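You operate a simulated robot arm through the tools that you are given. There is no shell and no other tool. Be economical: measure what you need, move in short steps, check, and stop when the job is done.

You run a simulated robot arm. Do the job below in one go: nothing can be reset, and whatever is moved stays where it is left.

JOB
Put one of the weights from the top of the box table on top of the liner there.
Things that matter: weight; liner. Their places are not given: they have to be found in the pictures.

The check looks at the end state, three seconds after you hand in, the way a careful person would. Anything else that was tipped, shoved, dropped, spilled or broken makes it a failure.

ROBOT AND FRAMES
A 6-joint arm with a two-finger parallel gripper, fixed in place. Base frame: the origin is at the foot of the arm, x ahead of it, y to its left, z up; the work surface is at about z = 820. Readings come in mm, degrees, newtons and seconds.
With the tool pointing down near the work surface it reaches from about 240 to 640 mm from the base axis. Its first joint turns from -66.0 to 66.0 degrees. Payload 2.7 kg.
Tool frame: the origin (TCP) lies between the finger pads and is the grasp point; the fingertips stand 23 mm ahead of it; z points along the fingers, y is the line along which they close. Largest opening 94 mm; finger width 38, thickness 10; the body of the gripper, 54 by 96 mm, starts 39 mm behind the TCP.
Orientation is told as [roll, pitch, yaw] about the base's x, y, z axes, in that order, counted from this pose: with the fingers straight down and closing along the base's y, the tool's x points along the base's -x, its y along +y and its z along -z.

CONTROLS
- The arm moves only by the tool step_arm. Its argument "steps" is a list of rows, each a list of 5 numbers: the gripper command, from -1 (fully open) to 1 (shut), values between in proportion, then the shift along the tool's x, y, z in units of 30 mm (1.0 is 30 mm), then the turn about the tool's z in units of 6 degrees (1.0 is 6 degrees). In form: [[grip, x, y, z, spin], ...]. A call has 1 to 8 rows; each row shifts and turns the commanded pose from where the row before left it, along the tool's axes as they then stand. A call with a number of a shift or a turn outside -1 to 1 is refused whole. Rows are played at 5 a second. More than 50 mm and 8.6 degrees between two rows, or a gripper value outside its range, and nothing of the call is played. Where a pose cannot be reached the arm comes as near as it can. A force on the tool above 40 N (or 10 N above the force at the start of the call, whichever is more), or a blocked arm, ends the call early, and 0.2 s more pass. Each finger travels about 45 mm/s and halts on what it meets, pressing with about 23 N; the grip force reading is that of the motor and also rises with nothing between the fingers. The clock runs only during rows and for 0.2 s after the last one: add rows that do not move to give the fingers time. The reply holds the time, the measured pose of the TCP, the force on the tool along the base axes, the opening and the grip force, in the units named above and with some noise, and new pictures: "pictures" is both (left out), scene, wrist or none.
- Cameras (640 x 400 px; columns grow to the right, rows downward): "scene" is fixed at [69.4, -423.5, 1413.7]; the picture's right is [0.85, -0.53, 0.00], its down [-0.27, -0.42, -0.87] and it looks along [0.46, 0.73, -0.50] (base axes); focal length 354 px, centre (320, 200). "wrist" rides on the gripper at [-39, 0, -44] in the tool frame; the picture's right is [0.00, -1.00, 0.00], its down [0.97, 0.00, -0.24] and it looks along [0.24, 0.00, 0.97] (tool axes); focal length 218 px, centre (320, 200).
- locate(camera, pixels): for up to 12 pixels [column, row] of the newest picture of that camera ("zoom" is the newest enlarged one), the place [x, y, z] in the base frame of the surface seen there, good to about 2 mm. The clock stands still meanwhile.
- close_up(camera, box): a new picture of the part [left, top, right, bottom] of that camera's present view, enlarged. The clock stands still meanwhile.
- job_done(): hands the job in; it is judged then, once.

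Go step by step. Measure first, check grasps and placings, and put right what went wrong. The budget is 60 turns and 120 pictures, counting those below and the enlarged ones. Unless the task says otherwise, let go and move clear before handing in, and close with one line.

The tools are called after "Request:" as name(argument=value, ...) on one line, values as JSON. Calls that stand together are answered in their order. step_arm: Moves the arm, as the interface text tells. Its arguments: {"type":"object","properties":{"steps":{"type":"array","items":{"type":"array","items":{"type":"number"}}},"pictures":{"type":"string","enum":["both","scene","wrist","none"]}},"required":["steps"]} The other tools are called the same way: locate (camera, pixels) gives the place of the surface under pixels of a picture; close_up (camera, box) takes an enlarged picture of a part of a camera's view; job_done () hands the job in.

At the start:

```text
time_s: 0.0
tool_pos: [302.1, 337.4, 1146.2]
ee_rot: [0.0, 0.0, 0.0]
contact_force: [0.7, -0.1, -1.1]
opening: 94.1
finger_force: 0.3
```

scene: 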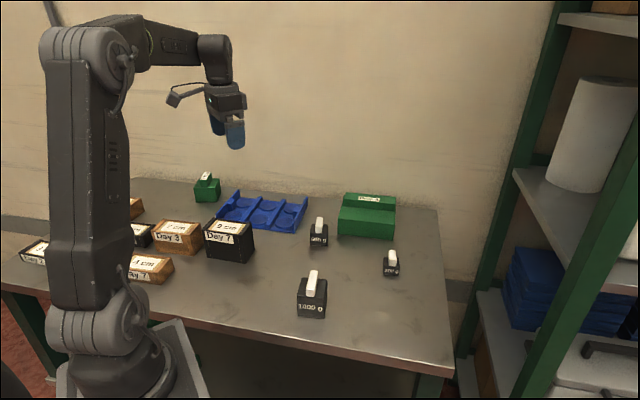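
wrist: 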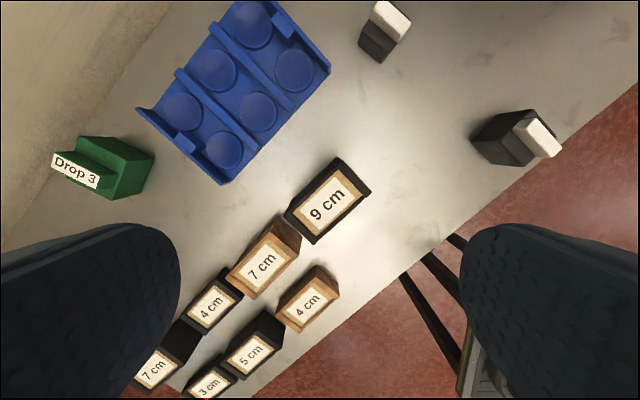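

The scene shows three black weights with white handles (at about 312,295; 319,233; 391,263), a blue tray-like insert (262,212), and green and wooden blocks. I'll enlarge to find which one is the liner.

Request:
close_up(camera="scene", box=[180, 160, 420, 320])

Request:
close_up(camera="wrist", box=[40, 0, 440, 250])

Request:
close_up(camera="scene", box=[440, 200, 640, 400])

Request:
locate(camera="scene", pixels=[[391, 253], [391, 268], [319, 222], [319, 239], [313, 275], [311, 310], [262, 212], [230, 205], [295, 215], [367, 197], [350, 260], [262, 222]])

```text
2.50 times, centred on (300, 240) of scene
```

zoom: 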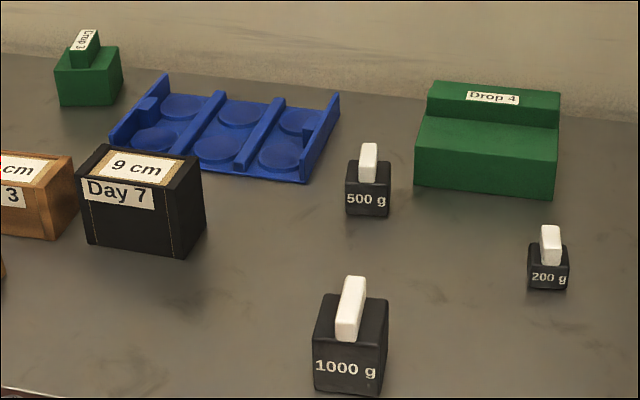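

```text
1.60 times, centred on (240, 125) of wrist
```

zoom: 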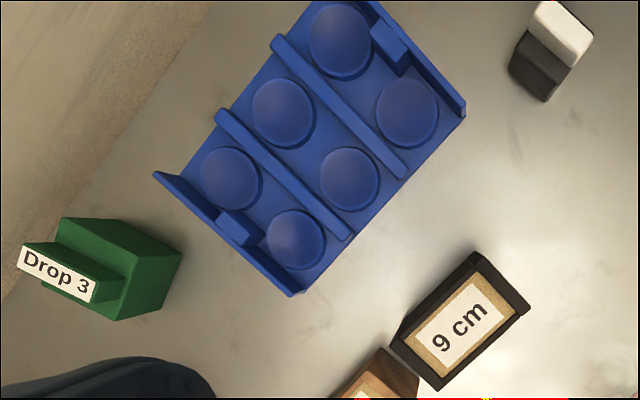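

```text
2.00 times, centred on (540, 300) of scene
```

zoom: 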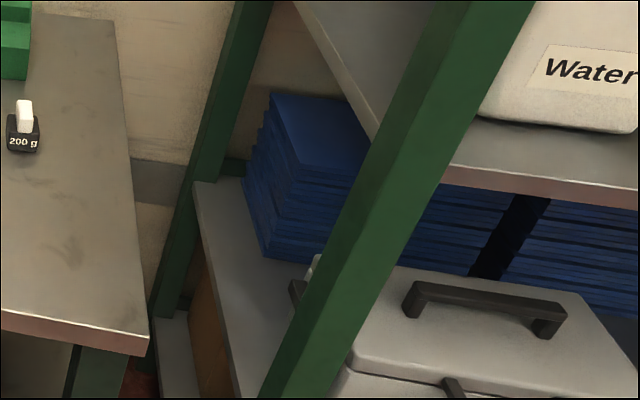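

```text
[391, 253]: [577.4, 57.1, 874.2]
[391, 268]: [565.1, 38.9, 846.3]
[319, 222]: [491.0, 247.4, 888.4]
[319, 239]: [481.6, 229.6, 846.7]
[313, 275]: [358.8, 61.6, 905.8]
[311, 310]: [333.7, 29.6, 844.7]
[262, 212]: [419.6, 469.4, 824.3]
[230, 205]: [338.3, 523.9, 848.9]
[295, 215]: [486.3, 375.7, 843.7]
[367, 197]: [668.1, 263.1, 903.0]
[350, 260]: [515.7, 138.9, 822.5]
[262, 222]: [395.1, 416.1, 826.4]
```

The blue moulded insert with six round pockets must be the liner. I'll measure its relief, and the light weights.

Request:
close_up(camera="wrist", box=[120, 0, 440, 200])

Request:
locate(camera="wrist", pixels=[[182, 112], [217, 70], [252, 24], [293, 70], [258, 111], [224, 150], [278, 95], [218, 180], [327, 70], [215, 110], [235, 50], [240, 130]])

Request:
close_up(camera="scene", box=[290, 200, 418, 280])

```text
2.00 times, centred on (280, 100) of wrist
```

zoom: 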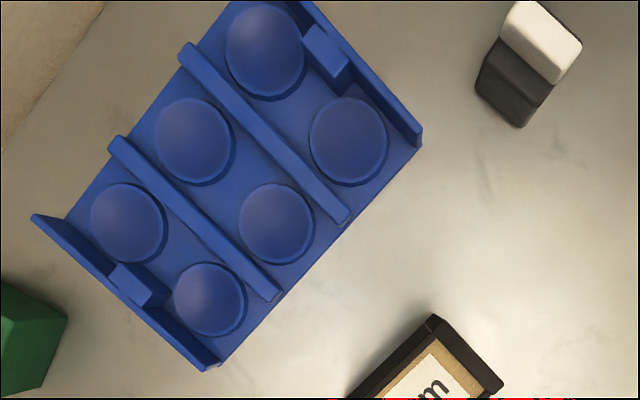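

```text
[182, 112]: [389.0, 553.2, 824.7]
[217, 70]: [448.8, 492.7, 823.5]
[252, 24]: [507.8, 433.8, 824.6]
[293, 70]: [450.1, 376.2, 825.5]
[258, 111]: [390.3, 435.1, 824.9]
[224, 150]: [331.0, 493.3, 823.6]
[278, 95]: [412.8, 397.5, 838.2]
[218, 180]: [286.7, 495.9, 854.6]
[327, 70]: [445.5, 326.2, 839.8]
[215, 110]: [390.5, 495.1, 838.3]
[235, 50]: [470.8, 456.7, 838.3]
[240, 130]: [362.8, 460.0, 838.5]
```

```text
5.00 times, centred on (354, 240) of scene
```

zoom: 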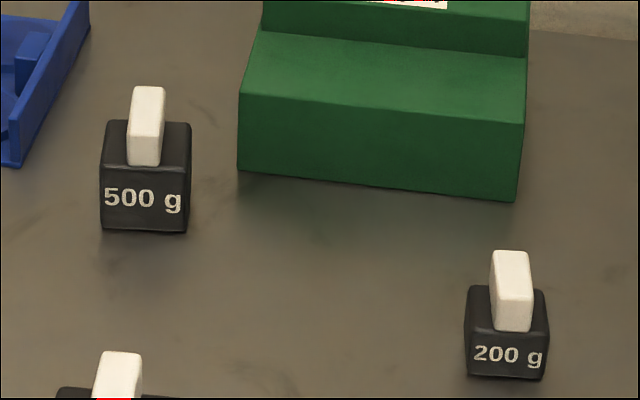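

The liner has floor at about z=838, pockets down to about 824 and roughly 58 mm wide, and end walls up to 855. The 200 g weight (about 36 mm wide, at ~(575,50)) should fit a pocket; I'll move above it to look.

Request:
step_arm(steps=[[-1, -0.91, -0.957, 0.3, 0], [-1, -0.91, -0.957, 0.3, 0], [-1, -0.91, -0.957, 0.3, 0], [-1, -0.91, -0.957, 0.3, 0], [-1, -0.91, -0.957, 0.3, 0]], pictures="none")

Request:
step_arm(steps=[[-1, -0.91, -0.957, 0.8, 0], [-1, -0.91, -0.957, 0.8, 0], [-1, -0.91, -0.957, 0.8, 0], [-1, -0.91, -0.957, 0.8, 0], [-1, -0.91, -0.957, 0.8, 0], [-1, 0, 0, 0, 0]])

```text
time_s: 1.2
tool_pos: [438.2, 192.5, 1101.6]
ee_rot: [0.0, 0.0, 0.0]
contact_force: [1.2, 0.5, 0.0]
opening: 94.1
finger_force: 0.0
```

```text
time_s: 2.6
tool_pos: [575.0, 50.1, 979.6]
ee_rot: [0.0, 0.0, 0.0]
contact_force: [0.2, -1.0, -0.9]
opening: 94.2
finger_force: 0.0
```

scene: 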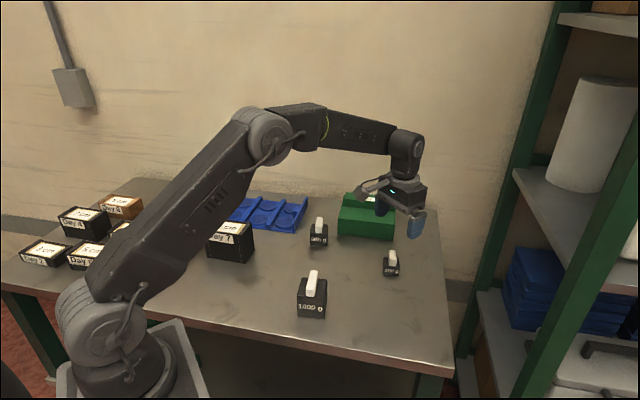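
wrist: 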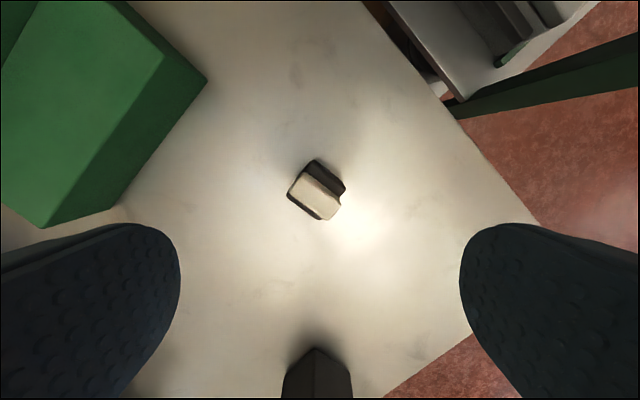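

Request:
close_up(camera="wrist", box=[280, 150, 360, 230])

```text
5.00 times, centred on (320, 190) of wrist
```

zoom: 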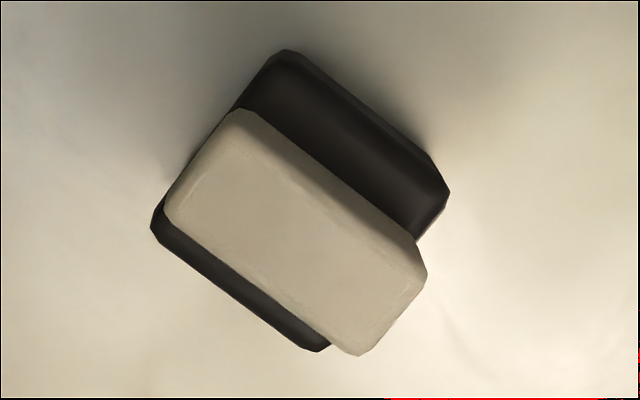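

The handle's long axis shows clearly in the enlargement; I'll measure its corners.

Request:
locate(camera="zoom", pixels=[[238, 117], [175, 210], [415, 260], [355, 345], [295, 230], [285, 65], [440, 195], [350, 150], [425, 215], [325, 345], [157, 225], [330, 90]])

```text
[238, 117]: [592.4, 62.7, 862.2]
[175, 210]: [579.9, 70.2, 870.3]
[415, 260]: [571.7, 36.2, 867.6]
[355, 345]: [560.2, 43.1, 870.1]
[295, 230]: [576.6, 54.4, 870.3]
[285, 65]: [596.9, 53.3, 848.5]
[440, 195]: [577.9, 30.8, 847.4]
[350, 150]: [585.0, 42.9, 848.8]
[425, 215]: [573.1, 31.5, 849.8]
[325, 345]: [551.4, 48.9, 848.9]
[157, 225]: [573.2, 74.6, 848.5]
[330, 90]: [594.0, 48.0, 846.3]
```

Handle top is z≈870, block top z≈849, handle centre about (575.5, 52.5), long axis at about 52° in the base. I'll turn the tool to yaw 52°, half close, and go lower.

Request:
step_arm(steps=[[-0.1, 0, 0, 0, -1], [-0.1, 0, 0, 0, -1], [-0.1, 0, 0, 0, -1], [-0.1, 0, 0, 0, -1], [-0.1, 0, 0, 0, -1], [-0.1, 0, 0, 0, -1], [-0.1, 0, 0, 0, -1], [-0.1, 0, 0, 0, -1]], pictures="none")

Request:
step_arm(steps=[[-0.1, 0, 0, 0.5, -0.67], [-0.1, 0, 0, 0.5, 0], [-0.1, 0, 0, 0.5, 0], [-0.1, 0, 0, 0, 0]], pictures="wrist")

```text
time_s: 4.4
tool_pos: [575.2, 51.4, 981.4]
ee_rot: [0.0, 0.0, 48.1]
contact_force: [-0.8, -0.8, 0.2]
opening: 51.8
finger_force: 0.1
```

```text
time_s: 5.4
tool_pos: [576.6, 49.8, 935.2]
ee_rot: [0.0, 0.0, 52.0]
contact_force: [1.1, 0.4, 0.0]
opening: 51.6
finger_force: 0.2
```

wrist: 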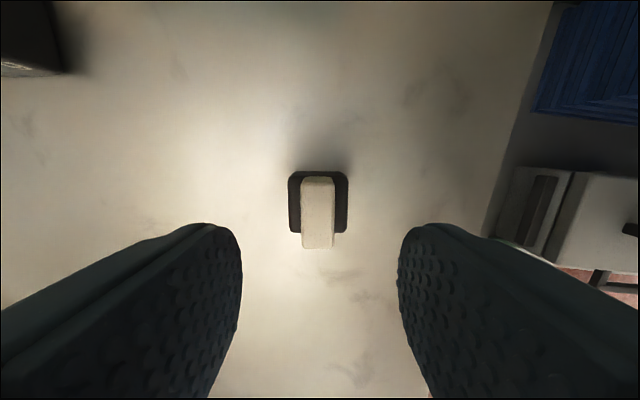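

The handle (318,215) is aligned between the fingers, about 1–2 mm off centre. I'll correct slightly, descend to TCP z≈875 and look before closing.

Request:
step_arm(steps=[[-0.1, -0.06, 0.04, 0.5, 0], [-0.1, 0, 0, 0.5, 0], [-0.1, 0, 0, 0.5, 0], [-0.1, 0, 0, 0.47, 0], [-0.1, 0, 0, 0, 0]])

```text
time_s: 6.6
tool_pos: [575.7, 51.8, 876.2]
ee_rot: [0.0, -0.1, 52.1]
contact_force: [0.0, 0.1, -0.6]
opening: 51.6
finger_force: 0.0
```

scene: 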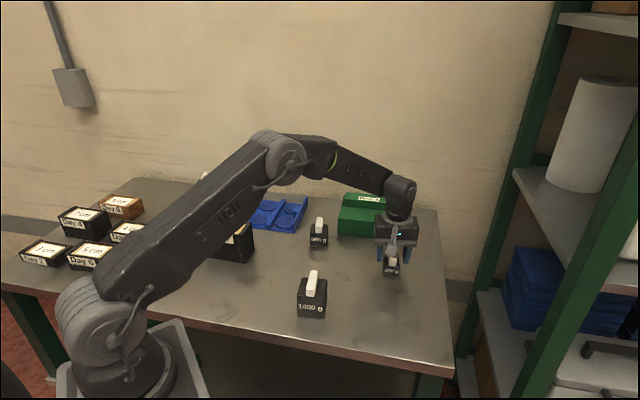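
wrist: 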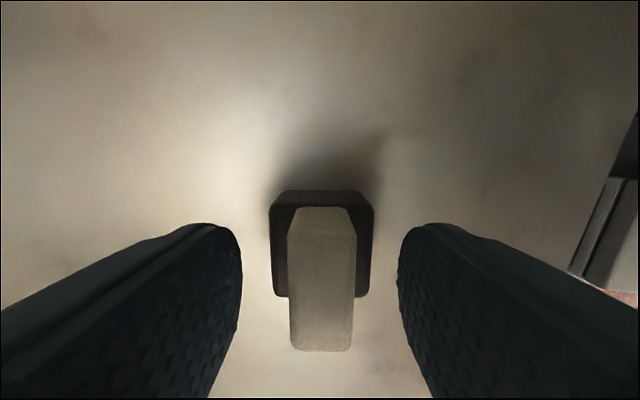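

Well centred, with tips just above the block top. Closing and lifting slightly.

Request:
step_arm(steps=[[1, 0, 0, 0, 0], [1, 0, 0, 0, 0], [1, 0, 0, 0, 0], [1, 0, 0, 0, 0], [1, 0, 0, 0, 0], [1, 0, 0, -0.5, 0], [1, 0, 0, -0.8, 0], [1, 0, 0, 0, 0]])

```text
time_s: 8.4
tool_pos: [576.0, 53.4, 915.7]
ee_rot: [0.0, 0.0, 51.9]
contact_force: [0.8, -0.1, -2.9]
opening: 17.8
finger_force: 23.1
```

scene: 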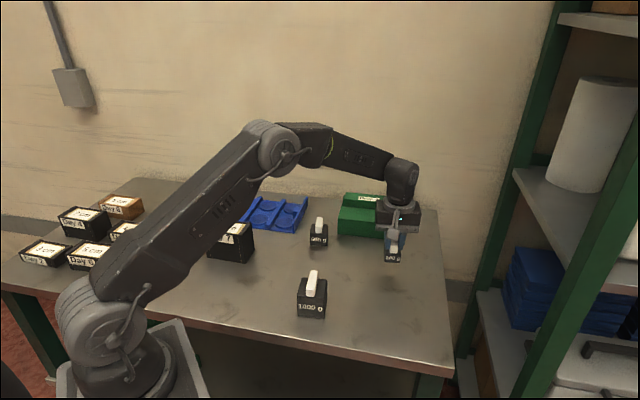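
wrist: 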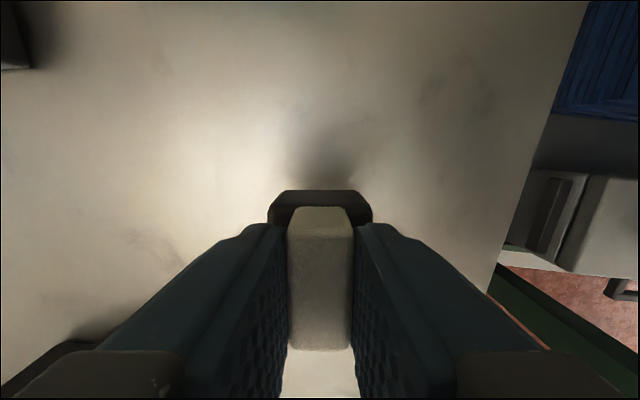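

The weight is held (17.8 mm opening, ~2–3 N). I'll rise to about z=1000 and carry it toward the middle near pocket (390,435).

Request:
step_arm(steps=[[1, 0, 0, -0.95, 0], [1, 0, 0, -0.95, 0], [1, 0, 0, -0.95, 0], [1, -0.478, 0.979, 0, 0], [1, -0.478, 0.979, 0, 0], [1, -0.478, 0.979, 0, 0], [1, -0.478, 0.979, 0, 0], [1, -0.478, 0.979, 0, 0]], pictures="none")

Request:
step_arm(steps=[[1, -0.478, 0.979, 0, 0], [1, -0.478, 0.979, 0, 0], [1, -0.478, 0.979, 0, 0], [1, -0.478, 0.979, 0, 0], [1, -0.478, 0.979, 0, 0], [1, -0.478, 0.979, 0, 0], [1, -0.478, 0.979, 0, 0], [1, -0.478, 0.979, 0, 0]], pictures="none")

Request:
step_arm(steps=[[1, 0, 0, 0, 0.5], [1, 0, 0, 0, 0.5]])

```text
time_s: 10.2
tool_pos: [501.1, 198.2, 1001.3]
ee_rot: [0.0, 0.0, 51.9]
contact_force: [0.5, 0.9, -1.7]
opening: 18.1
finger_force: 23.1
```

```text
time_s: 12.0
tool_pos: [386.5, 435.5, 1002.4]
ee_rot: [0.0, 0.1, 52.0]
contact_force: [-0.5, 0.1, -2.3]
opening: 17.8
finger_force: 23.6
```

```text
time_s: 12.6
tool_pos: [387.3, 434.6, 1003.3]
ee_rot: [0.1, 0.0, 46.0]
contact_force: [-0.4, 1.0, -1.5]
opening: 18.0
finger_force: 22.9
```

scene: 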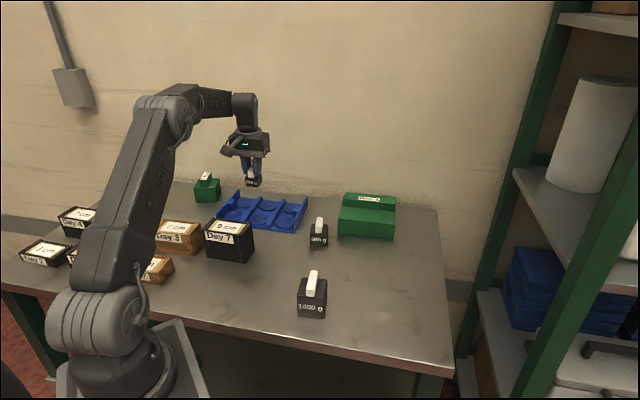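
wrist: 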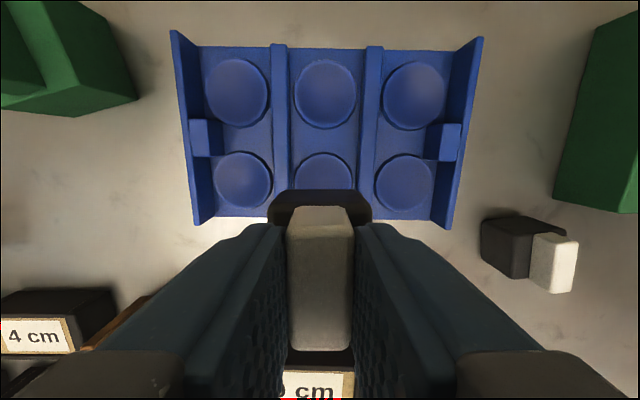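

The weight hangs above the liner and the near row of pockets is visible (243,180; 322,175; 403,182). I'll measure the pocket positions and rims, and the 9 cm box.

Request:
locate(camera="wrist", pixels=[[243, 180], [403, 182], [212, 180], [277, 181], [243, 211], [243, 149], [371, 182], [435, 182], [290, 180], [279, 100], [332, 365], [325, 90]])

Request:
close_up(camera="wrist", box=[160, 20, 480, 220])

```text
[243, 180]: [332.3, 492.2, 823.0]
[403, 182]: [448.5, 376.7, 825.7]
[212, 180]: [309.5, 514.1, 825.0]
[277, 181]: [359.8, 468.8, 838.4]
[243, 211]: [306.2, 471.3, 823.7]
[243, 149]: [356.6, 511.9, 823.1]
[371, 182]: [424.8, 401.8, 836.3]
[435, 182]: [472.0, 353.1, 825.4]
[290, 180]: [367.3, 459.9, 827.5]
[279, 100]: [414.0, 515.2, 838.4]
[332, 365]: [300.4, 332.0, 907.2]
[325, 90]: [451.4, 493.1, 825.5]
```

```text
2.00 times, centred on (320, 120) of wrist
```

zoom: 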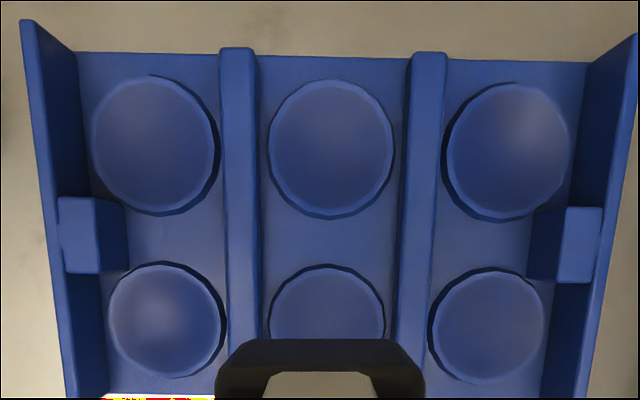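

The floor around the discs needs checking: I'll measure it to tell recess from bump.

Request:
locate(camera="zoom", pixels=[[330, 240], [330, 150], [330, 90], [330, 210], [265, 70], [390, 225], [270, 225], [170, 235], [327, 290], [280, 325], [376, 325], [500, 240]])

```text
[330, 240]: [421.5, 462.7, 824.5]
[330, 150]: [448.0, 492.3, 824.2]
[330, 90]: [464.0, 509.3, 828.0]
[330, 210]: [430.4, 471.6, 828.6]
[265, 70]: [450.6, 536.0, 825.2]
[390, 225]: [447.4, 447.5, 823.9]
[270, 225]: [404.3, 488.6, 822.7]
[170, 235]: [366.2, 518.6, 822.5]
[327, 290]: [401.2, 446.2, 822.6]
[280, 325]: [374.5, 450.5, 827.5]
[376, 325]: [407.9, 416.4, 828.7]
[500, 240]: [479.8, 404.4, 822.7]
```

The discs are shallow dishes (centre ~824, rim ~828.5), with the middle near one centred at (390.4, 434.5); the block's corners should rest near 827. I'll shift 3 mm and descend to about z=893.

Request:
step_arm(steps=[[1, -0.07, -0.07, 0.73, 0], [1, 0, 0, 0.73, 0], [1, 0, 0, 0.73, 0], [1, 0, 0, 0.73, 0], [1, 0, 0, 0.73, 0], [1, 0, 0, 0, 0]])

```text
time_s: 14.0
tool_pos: [391.2, 435.1, 892.4]
ee_rot: [0.1, 0.0, 46.0]
contact_force: [0.2, 0.8, -1.6]
opening: 17.8
finger_force: 23.1
```

scene: 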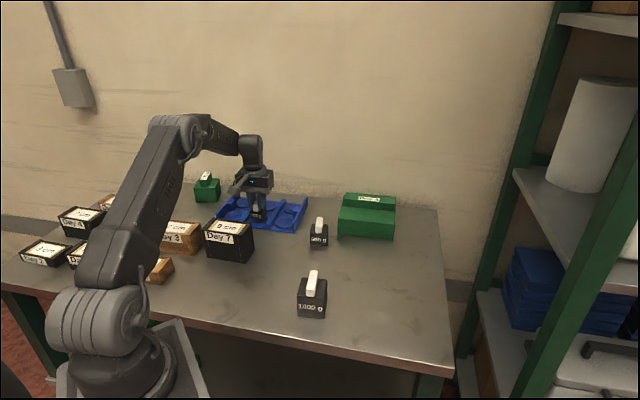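
wrist: 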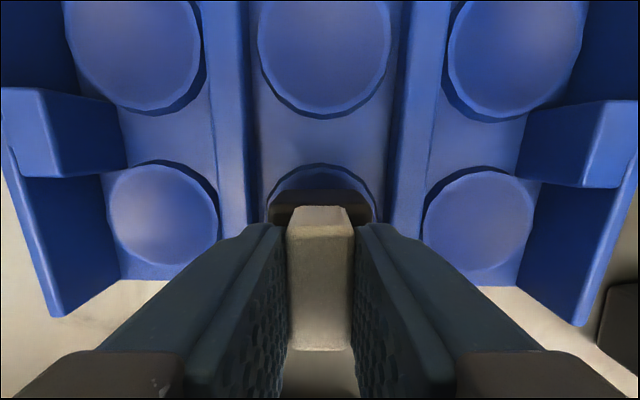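

The weight is centred over the middle near disc. I'll lower in small steps and watch the vertical force.

Request:
step_arm(steps=[[1, 0, 0, 0.1, 0], [1, 0, 0, 0.1, 0], [1, 0, 0, 0, 0]], pictures="none")

```text
time_s: 14.8
tool_pos: [391.3, 435.8, 886.8]
ee_rot: [0.1, 0.0, 46.1]
contact_force: [0.8, 0.4, -2.1]
opening: 17.7
finger_force: 23.0
```

Request:
step_arm(steps=[[1, 0, 0, 0.05, 0], [1, 0, 0, 0.05, 0], [1, 0, 0, 0, 0]], pictures="none")

```text
time_s: 15.6
tool_pos: [390.0, 435.9, 882.8]
ee_rot: [0.0, 0.0, 46.1]
contact_force: [0.0, -1.6, -2.2]
opening: 17.7
finger_force: 23.3
```

Request:
step_arm(steps=[[1, 0, 0, 0.05, 0], [1, 0, 0, 0, 0]], pictures="none")

```text
time_s: 16.2
tool_pos: [390.2, 433.5, 882.6]
ee_rot: [0.0, 0.1, 46.1]
contact_force: [-0.4, -0.1, -1.9]
opening: 17.8
finger_force: 23.1
```

Request:
step_arm(steps=[[1, 0, 0, 0.05, 0], [1, 0, 0, 0, 0]], pictures="both")

```text
time_s: 16.8
tool_pos: [391.6, 434.3, 881.1]
ee_rot: [0.0, 0.0, 45.9]
contact_force: [0.0, -0.2, -0.4]
opening: 17.8
finger_force: 22.9
```

scene: 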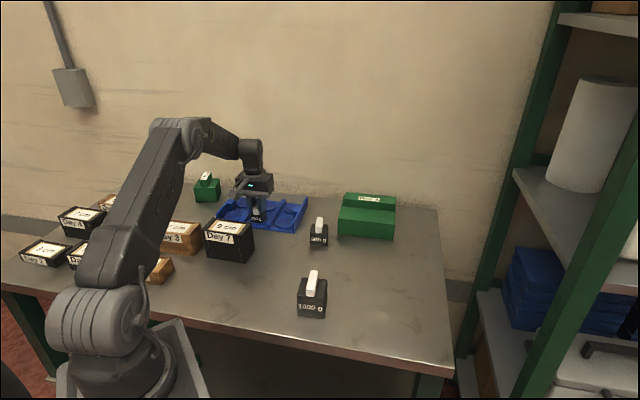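
wrist: 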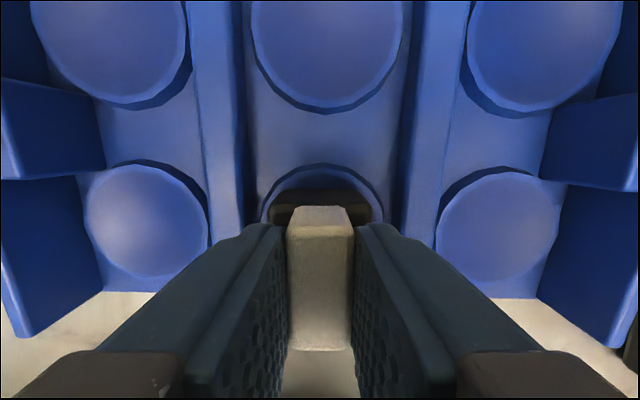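

The force dropped from about −2 to −0.4 N, so contact has begun. One more small step to confirm.

Request:
step_arm(steps=[[1, 0, 0, 0.04, 0], [1, 0, 0, 0, 0]], pictures="none")

```text
time_s: 17.4
tool_pos: [389.8, 434.0, 881.4]
ee_rot: [0.0, -0.1, 46.0]
contact_force: [-3.0, -1.7, 10.4]
opening: 17.8
finger_force: 22.5
```

Firm contact (10 N). I'll ease back about 1 mm, open gently, and wait.

Request:
step_arm(steps=[[1, 0, 0, -0.03, 0], [1, 0, 0, 0, 0], [0.4, 0, 0, 0, 0], [0.1, 0, 0, 0, 0], [0.1, 0, 0, 0, 0], [0.1, 0, 0, 0, 0]])

```text
time_s: 18.8
tool_pos: [390.0, 435.2, 880.7]
ee_rot: [-0.1, 0.1, 46.0]
contact_force: [1.1, 0.4, 0.8]
opening: 42.2
finger_force: 0.1
```

scene: 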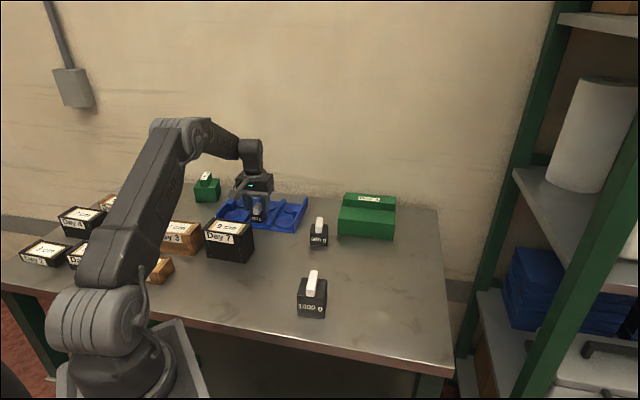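
wrist: 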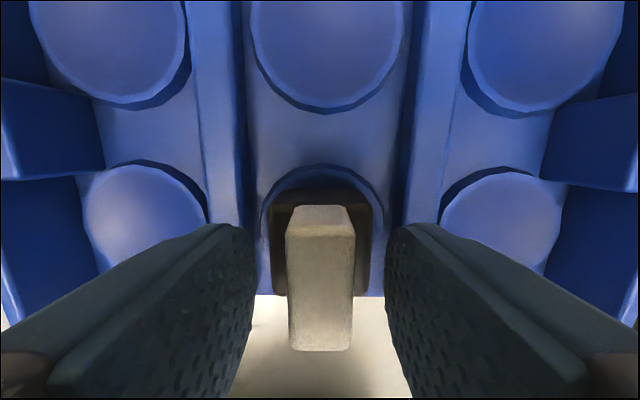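

The weight stands free in the dish. Now I rise straight up.

Request:
step_arm(steps=[[0.1, 0, 0, -0.5, 0], [0.1, 0, 0, -1, 0], [0.1, 0, 0, -1, 0], [0.1, 0, 0, -1, 0], [0.1, 0, 0, -1, 0], [0.1, 0, 0, 0, 0], [0.1, 0, 0, 0, 0]])

Request:
close_up(camera="scene", box=[190, 170, 350, 270])

Request:
close_up(camera="wrist", box=[260, 120, 388, 230])

```text
time_s: 20.4
tool_pos: [391.4, 435.0, 1015.3]
ee_rot: [-0.1, 0.1, 46.1]
contact_force: [0.8, -0.6, 0.4]
opening: 42.1
finger_force: 0.0
```

scene: 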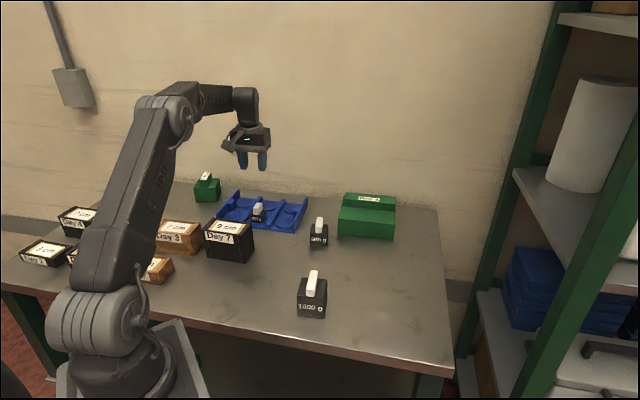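
wrist: 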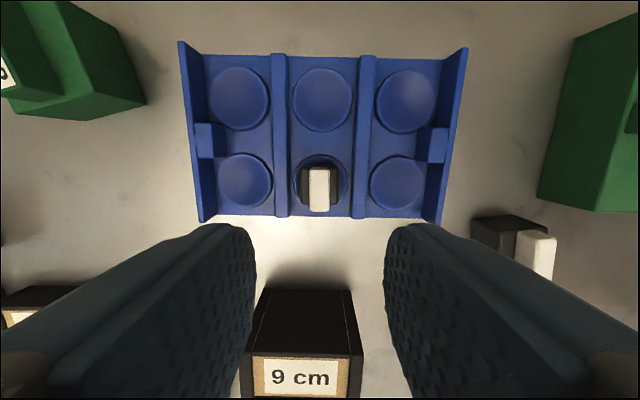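

```text
4.00 times, centred on (270, 220) of scene
```

zoom: 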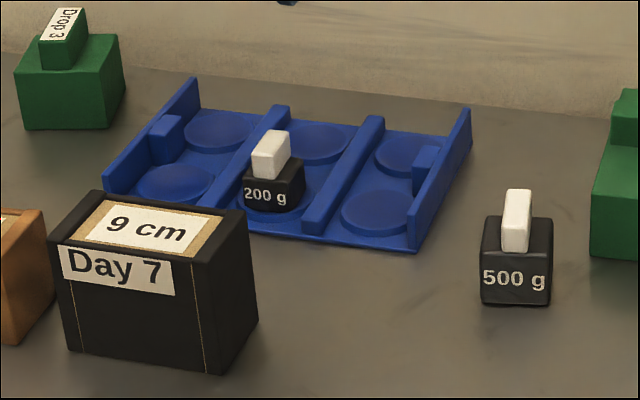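

```text
3.64 times, centred on (324, 175) of wrist
```

zoom: 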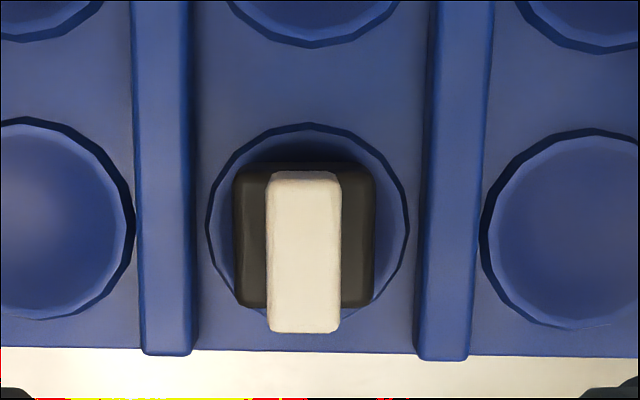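

The 200 g weight stands upright in the middle near dish of the liner, nothing else has moved, and the gripper is clear. Handing in.

Request:
job_done()

```text
The job is handed in.
```

I put the 200 g weight on the blue liner, where it stands upright in the middle dish of the near row. The gripper is open and clear, and the pictures show nothing else disturbed.
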